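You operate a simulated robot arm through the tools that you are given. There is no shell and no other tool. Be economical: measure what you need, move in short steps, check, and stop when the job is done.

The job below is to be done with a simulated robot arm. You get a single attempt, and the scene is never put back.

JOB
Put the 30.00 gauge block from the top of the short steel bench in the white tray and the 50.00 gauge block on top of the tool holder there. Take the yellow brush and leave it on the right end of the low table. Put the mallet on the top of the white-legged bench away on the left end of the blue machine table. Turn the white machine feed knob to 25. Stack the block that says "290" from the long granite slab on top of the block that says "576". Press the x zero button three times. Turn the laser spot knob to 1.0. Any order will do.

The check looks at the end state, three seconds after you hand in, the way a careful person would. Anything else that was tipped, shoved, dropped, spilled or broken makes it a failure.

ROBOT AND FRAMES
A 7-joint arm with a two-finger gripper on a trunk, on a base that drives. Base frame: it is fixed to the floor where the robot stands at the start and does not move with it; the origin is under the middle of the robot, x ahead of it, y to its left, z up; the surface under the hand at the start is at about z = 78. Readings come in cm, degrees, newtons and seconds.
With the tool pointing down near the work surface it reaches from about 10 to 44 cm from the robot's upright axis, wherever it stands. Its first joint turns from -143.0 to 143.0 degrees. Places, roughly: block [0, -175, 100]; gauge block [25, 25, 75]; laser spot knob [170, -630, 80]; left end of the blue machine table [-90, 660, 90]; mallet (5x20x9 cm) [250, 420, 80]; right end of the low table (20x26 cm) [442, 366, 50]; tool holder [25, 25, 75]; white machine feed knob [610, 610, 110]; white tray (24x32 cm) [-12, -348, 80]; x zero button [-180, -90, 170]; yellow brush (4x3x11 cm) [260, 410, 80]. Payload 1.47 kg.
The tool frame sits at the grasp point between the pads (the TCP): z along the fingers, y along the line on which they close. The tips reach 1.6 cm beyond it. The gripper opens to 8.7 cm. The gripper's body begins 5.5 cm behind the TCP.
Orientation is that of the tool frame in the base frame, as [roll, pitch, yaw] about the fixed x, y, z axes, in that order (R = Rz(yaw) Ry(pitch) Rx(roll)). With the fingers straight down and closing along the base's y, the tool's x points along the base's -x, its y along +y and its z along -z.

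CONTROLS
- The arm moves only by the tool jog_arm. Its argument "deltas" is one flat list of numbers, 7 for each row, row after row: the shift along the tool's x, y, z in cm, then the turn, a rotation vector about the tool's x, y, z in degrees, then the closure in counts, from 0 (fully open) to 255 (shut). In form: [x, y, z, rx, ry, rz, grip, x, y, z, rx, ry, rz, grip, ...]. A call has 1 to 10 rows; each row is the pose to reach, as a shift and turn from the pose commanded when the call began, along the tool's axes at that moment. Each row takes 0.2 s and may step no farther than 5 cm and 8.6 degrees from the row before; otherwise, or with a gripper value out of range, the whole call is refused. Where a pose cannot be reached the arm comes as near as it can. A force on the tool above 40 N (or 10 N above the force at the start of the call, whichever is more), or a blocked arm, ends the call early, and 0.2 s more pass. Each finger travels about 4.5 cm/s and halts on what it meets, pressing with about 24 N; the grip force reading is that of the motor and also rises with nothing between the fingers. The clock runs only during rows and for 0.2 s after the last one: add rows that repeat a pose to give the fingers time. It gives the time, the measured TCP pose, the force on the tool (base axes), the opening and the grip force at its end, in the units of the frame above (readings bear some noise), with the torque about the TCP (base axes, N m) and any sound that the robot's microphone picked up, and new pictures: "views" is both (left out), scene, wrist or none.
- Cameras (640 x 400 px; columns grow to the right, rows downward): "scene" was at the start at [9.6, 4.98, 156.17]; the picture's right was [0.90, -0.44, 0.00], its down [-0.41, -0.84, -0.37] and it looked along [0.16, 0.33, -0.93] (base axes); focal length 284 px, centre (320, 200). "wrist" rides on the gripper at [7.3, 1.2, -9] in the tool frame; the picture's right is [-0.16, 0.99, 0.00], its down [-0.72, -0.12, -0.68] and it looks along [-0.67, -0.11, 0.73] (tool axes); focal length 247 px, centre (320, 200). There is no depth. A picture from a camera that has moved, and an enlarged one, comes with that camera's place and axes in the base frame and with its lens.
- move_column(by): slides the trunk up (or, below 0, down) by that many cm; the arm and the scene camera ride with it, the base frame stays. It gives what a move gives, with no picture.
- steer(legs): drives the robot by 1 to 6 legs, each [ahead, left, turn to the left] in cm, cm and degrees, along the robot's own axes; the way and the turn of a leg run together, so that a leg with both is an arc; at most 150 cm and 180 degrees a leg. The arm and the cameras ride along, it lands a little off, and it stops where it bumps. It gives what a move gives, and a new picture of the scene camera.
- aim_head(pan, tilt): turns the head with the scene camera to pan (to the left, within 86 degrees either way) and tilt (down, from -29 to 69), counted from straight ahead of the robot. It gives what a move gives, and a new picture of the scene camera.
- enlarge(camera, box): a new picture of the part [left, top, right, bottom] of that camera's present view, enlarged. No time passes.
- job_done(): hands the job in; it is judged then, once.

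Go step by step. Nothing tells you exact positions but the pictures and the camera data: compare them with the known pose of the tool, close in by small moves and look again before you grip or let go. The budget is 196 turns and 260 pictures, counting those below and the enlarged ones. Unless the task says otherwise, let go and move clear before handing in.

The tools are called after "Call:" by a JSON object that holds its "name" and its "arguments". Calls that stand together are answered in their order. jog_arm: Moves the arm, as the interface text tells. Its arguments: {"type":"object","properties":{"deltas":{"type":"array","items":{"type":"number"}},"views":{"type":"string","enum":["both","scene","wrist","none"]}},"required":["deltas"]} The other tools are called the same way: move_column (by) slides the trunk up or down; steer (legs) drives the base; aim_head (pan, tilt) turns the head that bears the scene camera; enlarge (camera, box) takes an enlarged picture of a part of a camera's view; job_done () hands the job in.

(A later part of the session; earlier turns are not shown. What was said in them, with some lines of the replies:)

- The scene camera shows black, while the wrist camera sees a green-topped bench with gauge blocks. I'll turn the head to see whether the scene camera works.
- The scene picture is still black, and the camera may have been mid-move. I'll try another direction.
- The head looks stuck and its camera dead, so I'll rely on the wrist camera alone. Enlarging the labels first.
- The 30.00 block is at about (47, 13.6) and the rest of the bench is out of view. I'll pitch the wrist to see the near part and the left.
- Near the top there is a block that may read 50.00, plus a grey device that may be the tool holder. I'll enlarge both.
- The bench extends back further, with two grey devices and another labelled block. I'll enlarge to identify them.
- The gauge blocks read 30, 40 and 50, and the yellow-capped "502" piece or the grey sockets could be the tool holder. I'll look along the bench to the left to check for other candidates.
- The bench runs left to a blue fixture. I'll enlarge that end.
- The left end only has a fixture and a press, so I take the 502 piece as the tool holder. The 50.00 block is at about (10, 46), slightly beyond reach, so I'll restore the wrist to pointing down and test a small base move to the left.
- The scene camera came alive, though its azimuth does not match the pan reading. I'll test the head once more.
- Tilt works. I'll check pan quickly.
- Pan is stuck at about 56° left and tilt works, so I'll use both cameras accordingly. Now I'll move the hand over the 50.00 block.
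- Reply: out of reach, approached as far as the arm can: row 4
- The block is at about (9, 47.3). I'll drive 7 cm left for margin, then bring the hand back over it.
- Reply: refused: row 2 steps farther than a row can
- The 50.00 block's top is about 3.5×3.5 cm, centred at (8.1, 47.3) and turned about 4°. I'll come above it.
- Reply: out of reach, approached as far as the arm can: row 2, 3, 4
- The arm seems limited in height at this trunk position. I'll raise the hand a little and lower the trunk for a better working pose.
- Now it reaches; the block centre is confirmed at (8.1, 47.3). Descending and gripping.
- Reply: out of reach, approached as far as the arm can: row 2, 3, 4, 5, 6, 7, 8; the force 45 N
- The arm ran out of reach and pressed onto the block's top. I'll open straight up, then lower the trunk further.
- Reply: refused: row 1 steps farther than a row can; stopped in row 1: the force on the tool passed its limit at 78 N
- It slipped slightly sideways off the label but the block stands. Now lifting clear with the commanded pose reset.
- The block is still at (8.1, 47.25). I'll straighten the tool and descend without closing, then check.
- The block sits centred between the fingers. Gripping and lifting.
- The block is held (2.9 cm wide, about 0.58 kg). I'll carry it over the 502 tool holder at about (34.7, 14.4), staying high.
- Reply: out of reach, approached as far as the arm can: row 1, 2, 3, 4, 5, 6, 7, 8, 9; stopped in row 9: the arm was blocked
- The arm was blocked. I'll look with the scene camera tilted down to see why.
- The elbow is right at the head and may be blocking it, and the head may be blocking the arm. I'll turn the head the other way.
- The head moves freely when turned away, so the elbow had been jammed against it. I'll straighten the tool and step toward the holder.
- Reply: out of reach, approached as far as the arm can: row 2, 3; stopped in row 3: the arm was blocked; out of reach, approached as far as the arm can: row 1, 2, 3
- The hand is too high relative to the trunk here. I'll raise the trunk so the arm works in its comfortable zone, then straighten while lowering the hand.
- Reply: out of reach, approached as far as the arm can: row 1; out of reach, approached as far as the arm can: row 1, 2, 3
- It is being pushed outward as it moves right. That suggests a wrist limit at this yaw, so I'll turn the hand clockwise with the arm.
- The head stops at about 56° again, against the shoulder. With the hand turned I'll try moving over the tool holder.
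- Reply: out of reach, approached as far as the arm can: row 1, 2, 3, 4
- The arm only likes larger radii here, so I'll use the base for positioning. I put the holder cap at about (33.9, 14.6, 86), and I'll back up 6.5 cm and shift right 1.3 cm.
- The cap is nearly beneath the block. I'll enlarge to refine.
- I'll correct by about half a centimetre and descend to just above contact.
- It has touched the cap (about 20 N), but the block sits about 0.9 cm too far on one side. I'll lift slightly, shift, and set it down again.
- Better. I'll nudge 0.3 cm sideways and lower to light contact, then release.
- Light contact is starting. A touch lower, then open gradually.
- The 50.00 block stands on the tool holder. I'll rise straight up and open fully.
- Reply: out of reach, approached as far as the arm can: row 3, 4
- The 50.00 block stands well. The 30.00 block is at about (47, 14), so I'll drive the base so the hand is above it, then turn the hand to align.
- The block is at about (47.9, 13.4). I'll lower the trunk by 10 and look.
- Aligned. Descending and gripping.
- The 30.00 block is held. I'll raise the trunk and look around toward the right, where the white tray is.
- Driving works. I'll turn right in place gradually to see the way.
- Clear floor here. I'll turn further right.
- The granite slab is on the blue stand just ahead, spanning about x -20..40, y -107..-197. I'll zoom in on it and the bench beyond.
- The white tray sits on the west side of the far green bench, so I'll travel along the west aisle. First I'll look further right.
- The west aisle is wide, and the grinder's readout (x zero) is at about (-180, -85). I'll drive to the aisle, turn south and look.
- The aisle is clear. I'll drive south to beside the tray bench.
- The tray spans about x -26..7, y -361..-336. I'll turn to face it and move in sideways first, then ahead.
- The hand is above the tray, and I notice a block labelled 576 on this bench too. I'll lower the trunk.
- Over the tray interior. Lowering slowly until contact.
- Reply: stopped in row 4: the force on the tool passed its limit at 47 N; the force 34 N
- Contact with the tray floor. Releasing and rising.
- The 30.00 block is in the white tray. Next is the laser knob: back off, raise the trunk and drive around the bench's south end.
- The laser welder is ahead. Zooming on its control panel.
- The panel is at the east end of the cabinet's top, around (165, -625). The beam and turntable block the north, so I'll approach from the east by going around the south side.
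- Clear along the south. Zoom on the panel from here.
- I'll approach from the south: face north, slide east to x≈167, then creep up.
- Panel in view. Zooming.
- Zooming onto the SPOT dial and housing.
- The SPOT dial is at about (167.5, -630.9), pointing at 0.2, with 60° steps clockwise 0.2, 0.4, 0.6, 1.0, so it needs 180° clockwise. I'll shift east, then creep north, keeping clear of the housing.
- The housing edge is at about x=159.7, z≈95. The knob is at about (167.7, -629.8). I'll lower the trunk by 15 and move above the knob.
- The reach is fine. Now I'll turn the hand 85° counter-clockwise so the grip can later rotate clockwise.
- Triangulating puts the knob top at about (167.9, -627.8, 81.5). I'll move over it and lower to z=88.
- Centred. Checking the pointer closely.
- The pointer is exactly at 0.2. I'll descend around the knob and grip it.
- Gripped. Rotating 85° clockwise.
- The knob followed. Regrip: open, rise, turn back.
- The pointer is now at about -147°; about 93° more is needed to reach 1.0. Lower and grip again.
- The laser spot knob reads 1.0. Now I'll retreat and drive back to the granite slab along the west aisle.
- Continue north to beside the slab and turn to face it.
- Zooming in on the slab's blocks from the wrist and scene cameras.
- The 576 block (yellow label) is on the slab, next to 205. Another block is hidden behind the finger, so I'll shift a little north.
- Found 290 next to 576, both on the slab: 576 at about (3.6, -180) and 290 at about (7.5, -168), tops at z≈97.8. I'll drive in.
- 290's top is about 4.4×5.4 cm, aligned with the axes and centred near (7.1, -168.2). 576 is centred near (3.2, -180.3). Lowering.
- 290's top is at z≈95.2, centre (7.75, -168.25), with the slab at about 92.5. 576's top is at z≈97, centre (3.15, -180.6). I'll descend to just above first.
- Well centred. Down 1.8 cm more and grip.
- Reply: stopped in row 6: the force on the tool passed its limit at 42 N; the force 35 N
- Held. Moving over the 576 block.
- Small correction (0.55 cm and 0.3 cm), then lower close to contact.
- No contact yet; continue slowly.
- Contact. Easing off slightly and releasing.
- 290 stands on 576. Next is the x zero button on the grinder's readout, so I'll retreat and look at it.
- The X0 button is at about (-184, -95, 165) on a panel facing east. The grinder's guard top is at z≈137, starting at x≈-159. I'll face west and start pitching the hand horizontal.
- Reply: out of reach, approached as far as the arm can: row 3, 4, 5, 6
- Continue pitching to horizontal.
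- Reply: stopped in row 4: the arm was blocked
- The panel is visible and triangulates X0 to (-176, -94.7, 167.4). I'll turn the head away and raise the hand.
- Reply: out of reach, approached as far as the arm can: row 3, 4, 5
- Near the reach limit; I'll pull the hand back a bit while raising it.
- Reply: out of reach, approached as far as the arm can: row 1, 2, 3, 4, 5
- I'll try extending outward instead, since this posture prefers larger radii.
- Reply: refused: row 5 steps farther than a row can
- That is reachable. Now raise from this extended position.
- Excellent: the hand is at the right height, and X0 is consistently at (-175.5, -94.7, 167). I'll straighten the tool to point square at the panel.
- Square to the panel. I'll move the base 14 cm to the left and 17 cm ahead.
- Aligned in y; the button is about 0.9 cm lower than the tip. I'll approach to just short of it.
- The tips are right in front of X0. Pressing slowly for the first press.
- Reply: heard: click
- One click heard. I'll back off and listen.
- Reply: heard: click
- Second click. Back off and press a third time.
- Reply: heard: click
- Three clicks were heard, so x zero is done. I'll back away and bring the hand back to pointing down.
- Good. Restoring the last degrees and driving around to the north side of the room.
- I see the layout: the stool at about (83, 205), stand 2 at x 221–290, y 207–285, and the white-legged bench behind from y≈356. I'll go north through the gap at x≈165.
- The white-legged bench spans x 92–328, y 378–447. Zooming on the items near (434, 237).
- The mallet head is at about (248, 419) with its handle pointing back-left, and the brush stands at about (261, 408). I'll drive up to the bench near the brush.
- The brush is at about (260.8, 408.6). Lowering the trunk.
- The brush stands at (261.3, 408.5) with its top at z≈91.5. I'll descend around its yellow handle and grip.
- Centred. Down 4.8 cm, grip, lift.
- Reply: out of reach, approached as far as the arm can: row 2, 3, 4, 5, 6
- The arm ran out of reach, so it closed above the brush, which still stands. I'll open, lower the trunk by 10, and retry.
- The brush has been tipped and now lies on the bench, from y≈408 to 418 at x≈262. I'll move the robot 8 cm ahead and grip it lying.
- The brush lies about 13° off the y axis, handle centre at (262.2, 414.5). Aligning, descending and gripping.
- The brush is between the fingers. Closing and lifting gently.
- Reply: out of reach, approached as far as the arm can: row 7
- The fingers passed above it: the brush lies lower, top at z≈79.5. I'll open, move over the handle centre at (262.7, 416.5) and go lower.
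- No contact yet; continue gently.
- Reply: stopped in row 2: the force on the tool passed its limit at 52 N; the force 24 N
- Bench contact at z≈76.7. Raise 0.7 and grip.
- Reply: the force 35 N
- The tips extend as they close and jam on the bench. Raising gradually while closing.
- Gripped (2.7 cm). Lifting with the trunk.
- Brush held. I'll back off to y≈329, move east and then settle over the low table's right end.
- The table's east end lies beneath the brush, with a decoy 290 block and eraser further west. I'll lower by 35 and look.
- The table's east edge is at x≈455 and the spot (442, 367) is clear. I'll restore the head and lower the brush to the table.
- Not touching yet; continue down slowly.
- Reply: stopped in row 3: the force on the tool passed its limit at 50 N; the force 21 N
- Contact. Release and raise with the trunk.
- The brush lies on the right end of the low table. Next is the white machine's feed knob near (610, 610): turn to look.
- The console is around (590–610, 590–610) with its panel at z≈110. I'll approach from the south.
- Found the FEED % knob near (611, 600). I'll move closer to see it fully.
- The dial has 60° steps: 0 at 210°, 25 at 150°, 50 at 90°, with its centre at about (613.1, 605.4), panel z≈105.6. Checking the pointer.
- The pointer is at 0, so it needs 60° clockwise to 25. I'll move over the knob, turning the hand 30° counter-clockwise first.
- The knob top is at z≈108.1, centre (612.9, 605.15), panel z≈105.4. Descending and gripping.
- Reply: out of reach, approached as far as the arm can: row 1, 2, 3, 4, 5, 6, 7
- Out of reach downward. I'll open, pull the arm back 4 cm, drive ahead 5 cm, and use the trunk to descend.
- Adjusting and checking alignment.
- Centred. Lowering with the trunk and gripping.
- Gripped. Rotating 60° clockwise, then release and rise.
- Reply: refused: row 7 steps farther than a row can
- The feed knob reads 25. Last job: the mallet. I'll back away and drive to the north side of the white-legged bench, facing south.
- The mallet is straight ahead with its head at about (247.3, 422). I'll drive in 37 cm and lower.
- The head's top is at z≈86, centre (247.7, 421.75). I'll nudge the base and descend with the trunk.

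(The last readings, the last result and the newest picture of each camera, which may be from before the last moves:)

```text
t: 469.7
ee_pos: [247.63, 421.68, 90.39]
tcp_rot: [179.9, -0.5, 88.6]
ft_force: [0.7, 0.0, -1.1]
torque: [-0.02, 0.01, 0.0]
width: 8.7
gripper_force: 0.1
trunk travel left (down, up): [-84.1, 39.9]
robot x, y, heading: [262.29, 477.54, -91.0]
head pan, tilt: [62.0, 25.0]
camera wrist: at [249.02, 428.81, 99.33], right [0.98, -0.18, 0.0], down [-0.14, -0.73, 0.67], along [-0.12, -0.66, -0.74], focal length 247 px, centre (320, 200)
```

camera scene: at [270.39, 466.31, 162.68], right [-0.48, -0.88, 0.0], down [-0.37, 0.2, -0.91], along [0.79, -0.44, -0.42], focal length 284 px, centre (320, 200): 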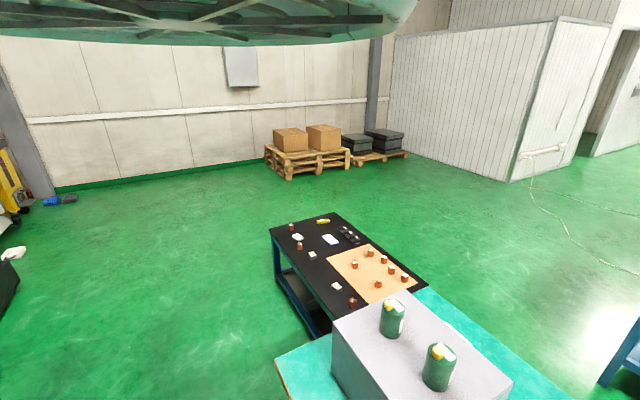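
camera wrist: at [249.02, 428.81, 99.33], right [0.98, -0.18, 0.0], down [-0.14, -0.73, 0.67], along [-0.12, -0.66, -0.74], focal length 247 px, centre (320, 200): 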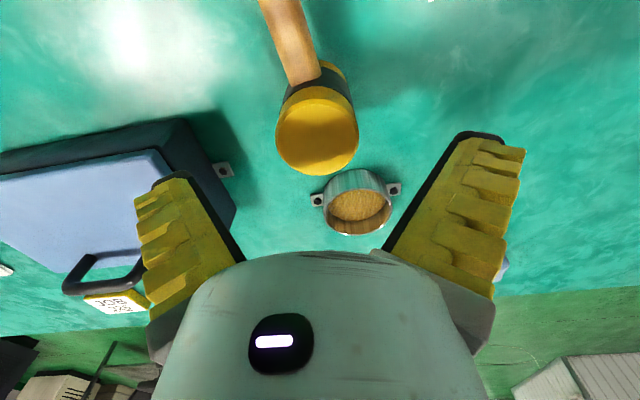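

Centred. Lowering 8 cm and gripping.

Call:
{"name": "move_column", "arguments": {"by": -7.8}}

Call:
{"name": "jog_arm", "arguments": {"deltas": [0, 0, 0, 0, 0, 0, 150, 0, 0, 0, 0, 0, 0, 255, 0, 0, 0, 0, 0, 0, 255, 0, 0, 0, 0, 0, 0, 255], "views": "wrist"}}

```text
t: 470.9
ee_pos: [247.61, 421.6, 82.45]
tcp_rot: [-179.9, -0.3, 88.5]
ft_force: [1.0, -0.3, 0.0]
torque: [-0.02, -0.02, -0.03]
width: 8.7
gripper_force: 0.0
trunk travel left (down, up): [-76.3, 47.7]
robot x, y, heading: [262.19, 477.86, -90.8]
head pan, tilt: [62.0, 25.0]
```

```text
t: 471.9
ee_pos: [247.32, 421.64, 82.54]
tcp_rot: [-180.0, -0.5, 88.5]
ft_force: [-1.5, 6.3, 12.4]
torque: [-0.18, 0.1, -0.03]
width: 5.08
gripper_force: 23.8
trunk travel left (down, up): [-76.3, 47.7]
robot x, y, heading: [261.86, 478.05, -90.8]
head pan, tilt: [62.0, 25.0]
camera wrist: at [248.9, 428.78, 91.59], right [0.98, -0.18, 0.0], down [-0.13, -0.73, 0.67], along [-0.13, -0.66, -0.74], focal length 247 px, centre (320, 200)
```

wrist: 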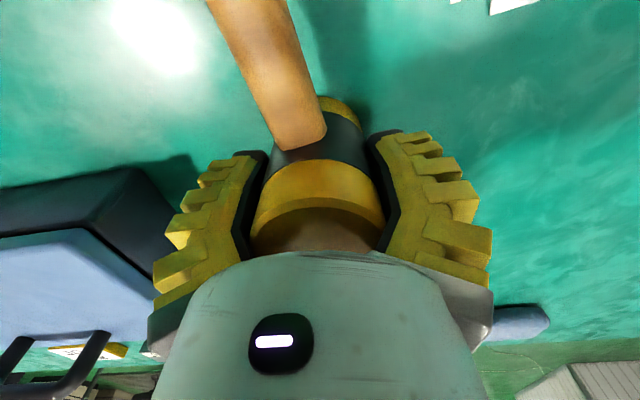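

Gripped (5.1 cm). Lifting with the trunk.

Call:
{"name": "move_column", "arguments": {"by": 40}}

Call:
{"name": "steer", "arguments": {"legs": [[-45, 0, 0], [0, 0, -145]]}}

```text
t: 475.7
ee_pos: [247.59, 421.7, 122.44]
tcp_rot: [179.9, -0.6, 88.4]
ft_force: [-0.1, 0.9, -4.1]
torque: [-0.07, -0.01, 0.03]
width: 4.63
gripper_force: 24.2
trunk travel left (down, up): [-116.3, 7.7]
robot x, y, heading: [262.15, 478.2, -91.1]
head pan, tilt: [62.0, 25.0]
```

```text
t: 484.4
ee_pos: [242.33, 577.17, 122.51]
tcp_rot: [179.9, -0.5, -55.9]
ft_force: [0.2, -0.2, -3.7]
torque: [0.07, 0.01, 0.02]
width: 4.58
gripper_force: 24.4
trunk travel left (down, up): [-116.3, 7.7]
robot x, y, heading: [263.21, 522.83, 124.7]
head pan, tilt: [62.0, 25.0]
camera scene: at [250.04, 527.58, 185.88], right [-0.12, 0.99, 0.0], down [0.42, 0.05, -0.91], along [-0.9, -0.1, -0.42], focal length 284 px, centre (320, 200)
```

scene: 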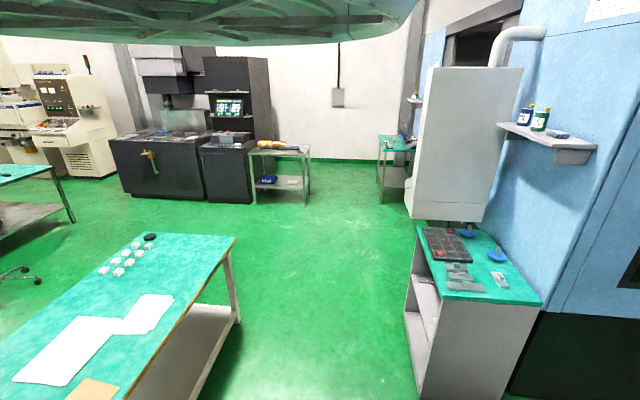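

Mallet held. The blue machine's table is its worktable inside the open enclosure, near (-63, 659). I'll drive west in front of it and look in.

Call:
{"name": "steer", "arguments": {"legs": [[0, 0, 55.3], [150, 15, 0], [150, 5, 0], [40, 0, 0], [0, 0, -150]]}}

```text
refused: leg 2 is longer than a leg can be; nothing moved
```

Call:
{"name": "steer", "arguments": {"legs": [[0, 0, 55.3], [140, 15, 0], [140, 5, 0], [62, 0, 0], [0, 0, -150]]}}

```text
t: 509.5
ee_pos: [-19.45, 519.15, 122.45]
tcp_rot: [179.9, -0.4, -150.6]
ft_force: [-1.4, 0.3, -3.3]
torque: [0.07, -0.04, -0.03]
width: 4.63
gripper_force: 24.2
trunk travel left (down, up): [-116.3, 7.7]
robot x, y, heading: [-75.14, 502.7, 29.9]
head pan, tilt: [62.0, 25.0]
camera scene: at [-69.25, 515.52, 185.88], right [1.0, 0.03, 0.0], down [0.01, -0.42, -0.91], along [-0.03, 0.91, -0.42], focal length 284 px, centre (320, 200)
```

scene: 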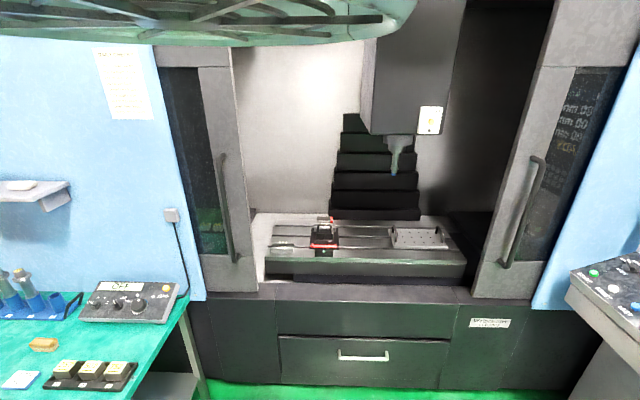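

The machine table spans x≈-103..3, y≈639..682 at z≈90, with the machine front at y≈630, so it is reachable. Zoom on the left end.

Call:
{"name": "enlarge", "arguments": {"camera": "scene", "box": [240, 190, 400, 300]}}

```text
3.64 times, centred on (320, 245) of scene
camera zoom: at [-69.25, 515.52, 185.88], right [1.0, 0.03, 0.0], down [0.01, -0.42, -0.91], along [-0.03, 0.91, -0.42], focal length 1032 px, centre (320, 36)
```

zoom: 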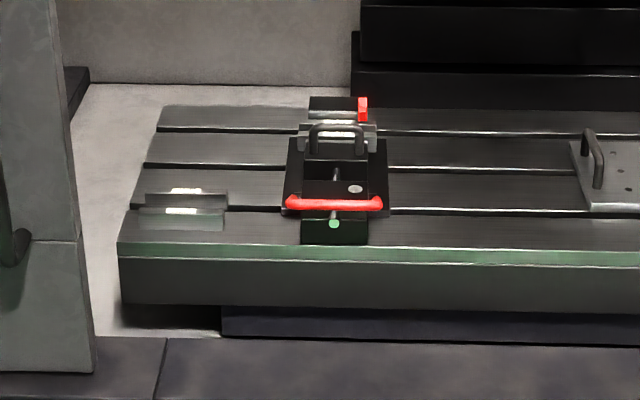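

The free area at the left end is around x -103..-80, with low parallels at its front. To keep the elbow clear of the door frame I'll approach at heading 120°.

Call:
{"name": "steer", "arguments": {"legs": [[0, 0, 90]]}}

Call:
{"name": "jog_arm", "arguments": {"deltas": [0, 0, 0, 0, 0, 8, 255, 0, 0, 0, 0, 0, 16, 255, 0, 0, 0, 0, 0, 24, 255, 0, 0, 0, 0, 0, 32, 255, 0, 0, 0, 0, 0, 40, 255], "views": "none"}}

Call:
{"name": "steer", "arguments": {"legs": [[73, -42, 0]]}}

Call:
{"name": "jog_arm", "arguments": {"deltas": [0, 0, 0, 0, 0, 0, 255], "views": "wrist"}}

```text
t: 513.8
ee_pos: [-91.76, 558.52, 122.57]
tcp_rot: [179.9, -0.5, -60.0]
ft_force: [0.1, -0.7, -4.3]
torque: [0.02, 0.04, 0.01]
width: 4.7
gripper_force: 24.2
trunk travel left (down, up): [-116.3, 7.7]
robot x, y, heading: [-75.17, 502.83, 120.4]
head pan, tilt: [62.0, 25.0]
camera scene: at [-87.74, 508.47, 185.88], right [-0.04, 1.0, 0.0], down [0.42, 0.02, -0.91], along [-0.91, -0.04, -0.42], focal length 284 px, centre (320, 200)
```

scene: 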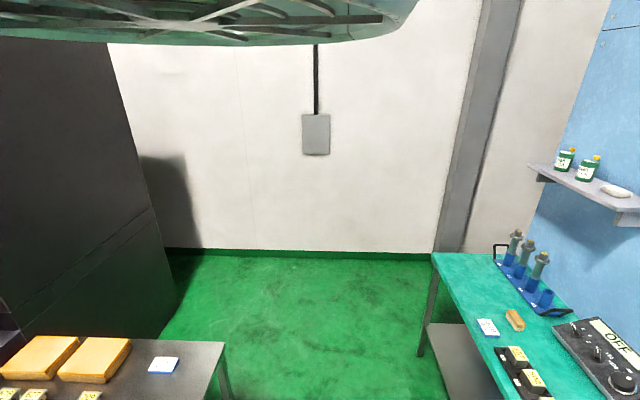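

```text
t: 515.0
ee_pos: [-91.86, 558.5, 122.5]
tcp_rot: [-179.7, -0.5, -100.3]
ft_force: [-0.3, 0.5, -4.0]
torque: [0.06, 0.01, 0.01]
width: 4.71
gripper_force: 23.8
trunk travel left (down, up): [-116.3, 7.7]
robot x, y, heading: [-75.54, 502.97, 120.6]
head pan, tilt: [62.0, 25.0]
```

```text
t: 519.4
ee_pos: [-91.61, 642.43, 122.59]
tcp_rot: [-179.7, -0.5, -100.6]
ft_force: [0.2, 0.2, -5.2]
torque: [0.09, -0.01, -0.01]
width: 4.68
gripper_force: 23.9
trunk travel left (down, up): [-116.3, 7.7]
robot x, y, heading: [-75.07, 587.31, 120.1]
head pan, tilt: [62.0, 25.0]
camera scene: at [-87.94, 592.42, 185.88], right [-0.03, 1.0, 0.0], down [0.42, 0.01, -0.91], along [-0.91, -0.03, -0.42], focal length 284 px, centre (320, 200)
```

scene: 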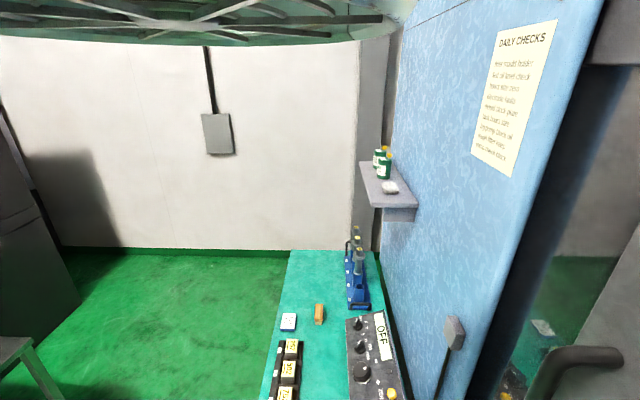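

```text
t: 519.8
ee_pos: [-91.57, 642.5, 122.48]
tcp_rot: [-179.6, -0.4, -100.5]
ft_force: [0.2, -0.1, -3.5]
torque: [0.07, -0.04, -0.05]
width: 4.66
gripper_force: 24.0
trunk travel left (down, up): [-116.3, 7.7]
robot x, y, heading: [-75.4, 586.67, 119.9]
head pan, tilt: [62.0, 25.0]
camera wrist: at [-93.98, 635.51, 131.51], right [-0.94, 0.34, -0.01], down [0.24, 0.7, 0.67], along [0.23, 0.63, -0.74], focal length 247 px, centre (320, 200)
```

wrist: 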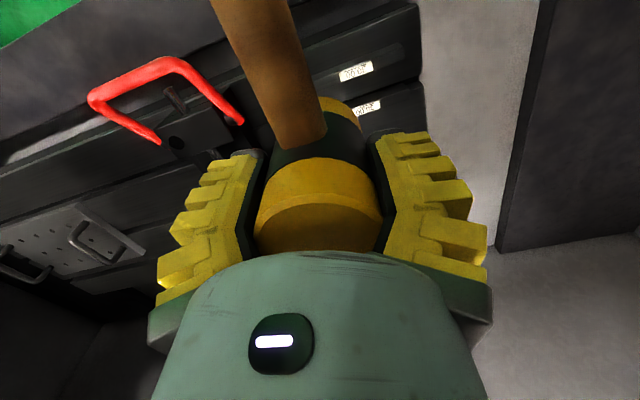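

I'll let the handle point south-east so it lies between the parallels and the vise, with the head at about (-97, 669). Rotating back and moving in.

Call:
{"name": "jog_arm", "arguments": {"deltas": [0, 0, 0, 0, 0, -8, 255, 0, 0, 0, 0, 0, -16, 255, 0, 0, 0, 0, 0, -24, 255, 0, 0, 0, 0, 0, -32, 255, 0, 0, 0, 0, 0, -38, 255], "views": "none"}}

Call:
{"name": "steer", "arguments": {"legs": [[24, -7.6, 0]]}}

Call:
{"name": "jog_arm", "arguments": {"deltas": [0, 0, 0, 0, 0, 0, 255], "views": "wrist"}}

```text
t: 521.0
ee_pos: [-91.65, 642.48, 122.48]
tcp_rot: [179.9, -0.5, -62.5]
ft_force: [0.2, -0.1, -4.1]
torque: [0.08, 0.07, 0.03]
width: 4.68
gripper_force: 23.9
trunk travel left (down, up): [-116.3, 7.7]
robot x, y, heading: [-75.1, 586.87, 120.2]
head pan, tilt: [62.0, 25.0]
```

```text
t: 522.9
ee_pos: [-97.21, 667.08, 122.52]
tcp_rot: [179.9, -0.5, -62.4]
ft_force: [-0.3, -0.5, -4.2]
torque: [0.06, 0.05, 0.01]
width: 4.66
gripper_force: 23.5
trunk travel left (down, up): [-116.3, 7.7]
robot x, y, heading: [-81.05, 611.3, 120.1]
head pan, tilt: [62.0, 25.0]
camera scene: at [-93.47, 617.05, 185.88], right [-0.04, 1.0, 0.0], down [0.42, 0.02, -0.91], along [-0.91, -0.03, -0.42], focal length 284 px, centre (320, 200)
```

scene: 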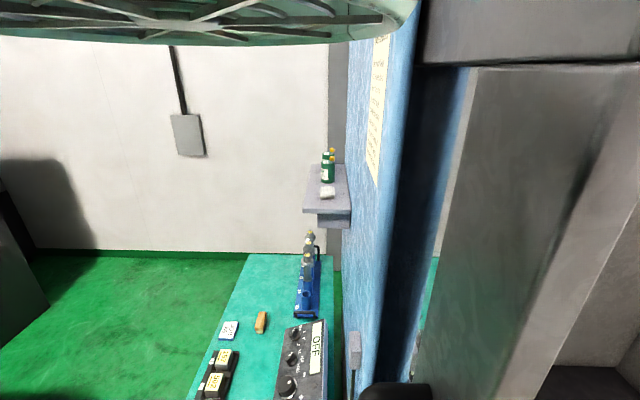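

```text
t: 523.3
ee_pos: [-97.17, 667.16, 122.42]
tcp_rot: [180.0, -0.5, -62.4]
ft_force: [-0.3, 0.7, -4.2]
torque: [0.03, 0.03, -0.02]
width: 4.69
gripper_force: 24.1
trunk travel left (down, up): [-116.3, 7.7]
robot x, y, heading: [-80.55, 611.16, 120.2]
head pan, tilt: [62.0, 25.0]
camera wrist: at [-94.81, 660.1, 131.55], right [-0.95, -0.32, 0.0], down [-0.23, 0.7, 0.67], along [-0.21, 0.64, -0.74], focal length 247 px, centre (320, 200)
```

wrist: 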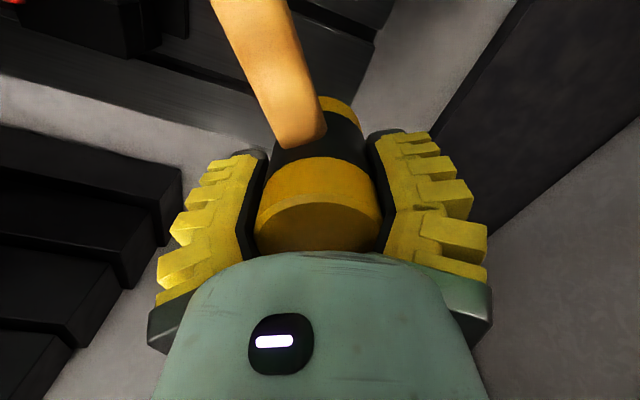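

Over the table's left end. Lowering with the trunk.

Call:
{"name": "move_column", "arguments": {"by": -18}}

Call:
{"name": "jog_arm", "arguments": {"deltas": [0, 0, 0, 0, 0, 0, 255], "views": "wrist"}}

```text
t: 525.3
ee_pos: [-97.26, 667.05, 104.51]
tcp_rot: [180.0, -0.4, -62.4]
ft_force: [0.0, -0.2, -4.1]
torque: [0.05, 0.01, -0.01]
width: 4.64
gripper_force: 24.1
trunk travel left (down, up): [-98.3, 25.7]
robot x, y, heading: [-81.56, 611.12, 120.1]
head pan, tilt: [62.0, 25.0]
```

```text
t: 525.7
ee_pos: [-97.19, 667.09, 104.59]
tcp_rot: [179.9, -0.5, -62.5]
ft_force: [-0.3, 0.2, -4.4]
torque: [0.05, 0.06, 0.03]
width: 4.65
gripper_force: 23.8
trunk travel left (down, up): [-98.3, 25.7]
robot x, y, heading: [-80.8, 611.36, 119.8]
head pan, tilt: [62.0, 25.0]
camera wrist: at [-94.8, 660.1, 113.55], right [-0.95, -0.32, 0.0], down [-0.23, 0.7, 0.67], along [-0.21, 0.64, -0.74], focal length 247 px, centre (320, 200)
```

wrist: 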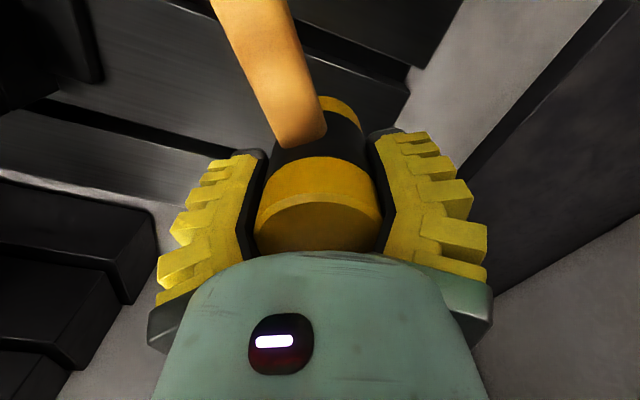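

The head is well inside the table's left end. Lowering to contact.

Call:
{"name": "move_column", "arguments": {"by": -6.5}}

Call:
{"name": "jog_arm", "arguments": {"deltas": [0, 0, 0.5, 0, 0, 0, 255, 0, 0, 1, 0, 0, 0, 255, 0, 0, 1.5, 0, 0, 0, 255, 0, 0, 2, 0, 0, 0, 255, 0, 0, 2.5, 0, 0, 0, 255, 0, 0, 3, 0, 0, 0, 255], "views": "none"}}

```text
t: 526.7
ee_pos: [-97.24, 667.05, 98.09]
tcp_rot: [179.9, -0.5, -62.5]
ft_force: [-0.4, 0.5, -4.2]
torque: [0.08, 0.04, -0.01]
width: 4.68
gripper_force: 24.0
trunk travel left (down, up): [-91.8, 32.2]
robot x, y, heading: [-80.82, 611.6, 120.1]
head pan, tilt: [62.0, 25.0]
```

```text
t: 527.7
ee_pos: [-97.31, 667.52, 96.63]
tcp_rot: [-179.9, -0.1, -62.4]
ft_force: [1.7, -12.1, 37.2]
torque: [0.18, 0.06, 0.03]
width: 4.85
gripper_force: 24.5
trunk travel left (down, up): [-91.8, 32.2]
robot x, y, heading: [-80.75, 610.95, 120.2]
head pan, tilt: [62.0, 25.0]
stopped in row 4: the force on the tool passed its limit at 53 N (the readings are from after the stop); the commanded pose is now the measured one
```

Contact at TCP z≈96.6. Easing, releasing and raising with the trunk.

Call:
{"name": "jog_arm", "arguments": {"deltas": [0, 0, -0.3, 0, 0, 0, 255, 0, 0, -0.3, 0, 0, 0, 100, 0, 0, -0.3, 0, 0, 0, 50, 0, 0, -0.3, 0, 0, 0, 0, 0, 0, -0.3, 0, 0, 0, 0], "views": "none"}}

Call:
{"name": "move_column", "arguments": {"by": 22}}

Call:
{"name": "jog_arm", "arguments": {"deltas": [0, 0, 0, 0, 0, 0, 0], "views": "wrist"}}

```text
t: 528.9
ee_pos: [-97.31, 667.29, 96.65]
tcp_rot: [-180.0, -0.4, -62.5]
ft_force: [0.3, -0.1, 0.5]
torque: [-0.03, 0.02, -0.03]
width: 8.71
gripper_force: 0.0
trunk travel left (down, up): [-91.8, 32.2]
robot x, y, heading: [-80.79, 611.16, 120.2]
head pan, tilt: [62.0, 25.0]
```

```text
t: 531.2
ee_pos: [-97.28, 667.21, 118.69]
tcp_rot: [-180.0, -0.3, -62.5]
ft_force: [0.3, 0.2, 0.0]
torque: [0.02, 0.01, 0.01]
width: 8.67
gripper_force: 0.1
trunk travel left (down, up): [-113.8, 10.2]
robot x, y, heading: [-80.81, 611.39, 119.8]
head pan, tilt: [62.0, 25.0]
```

```text
t: 531.6
ee_pos: [-97.2, 667.25, 118.7]
tcp_rot: [180.0, -0.3, -62.5]
ft_force: [-0.5, 0.2, -1.0]
torque: [0.02, 0.0, -0.02]
width: 8.71
gripper_force: 0.1
trunk travel left (down, up): [-113.8, 10.2]
robot x, y, heading: [-81.07, 611.89, 120.3]
head pan, tilt: [62.0, 25.0]
camera wrist: at [-94.81, 660.25, 127.67], right [-0.95, -0.32, 0.0], down [-0.23, 0.7, 0.68], along [-0.21, 0.64, -0.74], focal length 247 px, centre (320, 200)
```

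wrist: 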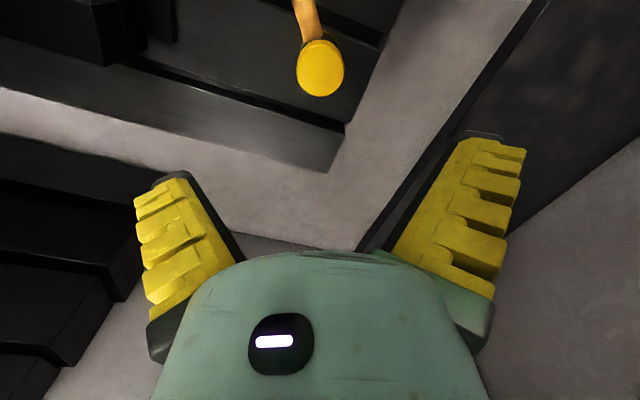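

The mallet stands on the left end. I'll retreat and check from outside.

Call:
{"name": "steer", "arguments": {"legs": [[-73, 42, 0], [0, 0, -90]]}}

Call:
{"name": "enlarge", "arguments": {"camera": "scene", "box": [220, 170, 400, 310]}}

```text
t: 539.9
ee_pos: [-24.46, 543.45, 118.69]
tcp_rot: [179.9, -0.4, -152.6]
ft_force: [0.2, -0.1, 0.1]
torque: [0.01, 0.02, 0.02]
width: 8.71
gripper_force: 0.0
trunk travel left (down, up): [-113.8, 10.2]
robot x, y, heading: [-80.08, 527.45, 30.3]
head pan, tilt: [62.0, 25.0]
camera scene: at [-74.4, 539.8, 183.38], right [1.0, 0.03, 0.0], down [0.01, -0.42, -0.91], along [-0.03, 0.91, -0.42], focal length 284 px, centre (320, 200)
```

scene: 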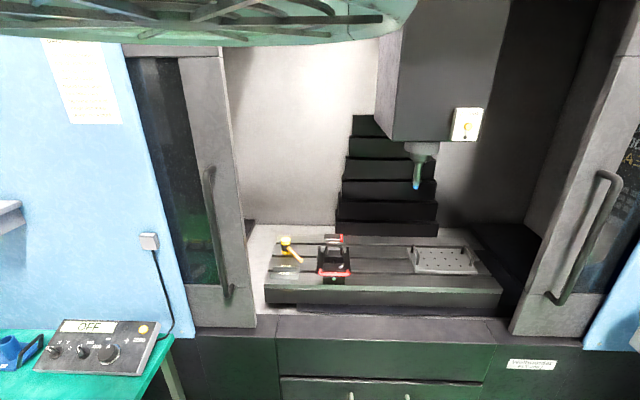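

```text
2.86 times, centred on (310, 240) of scene
camera zoom: at [-74.4, 539.8, 183.38], right [1.0, 0.03, 0.0], down [0.01, -0.42, -0.91], along [-0.03, 0.91, -0.42], focal length 811 px, centre (349, 86)
```

zoom: 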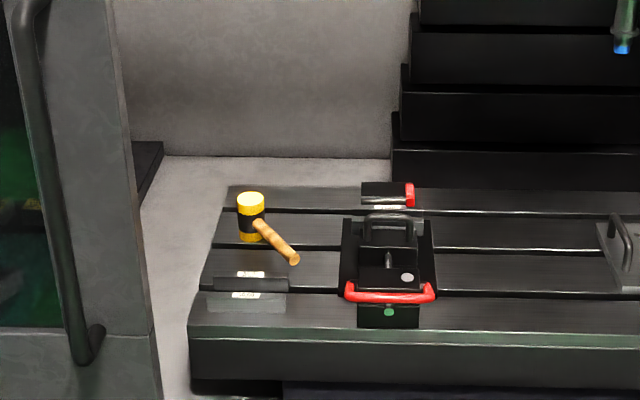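

The mallet rests on the left end of the blue machine's table, clear of the vise and the parallels. Everything on the list is done and the gripper is clear, so I'm handing in.

Call:
{"name": "job_done", "arguments": {}}

```text
The job is handed in.
```

I finished every item on the list and handed the job in; no check result has come back.

- **Tool holder:** I took this to be the yellow-capped "502" piece, because the two grey devices on that bench were identical and the wording meant a single one. The 50.00 block stands on that cap, slightly off centre.
- **Brush:** It tipped over when my first grip missed, so it now lies flat on the right end of the low table instead of standing.
- **Feed knob:** My last zoom put the pointer within about 3° of the 25 mark.
- **290 on 576:** I used the yellow-labelled 576 on the granite slab. Another block marked 576 sits on the white-tray bench.
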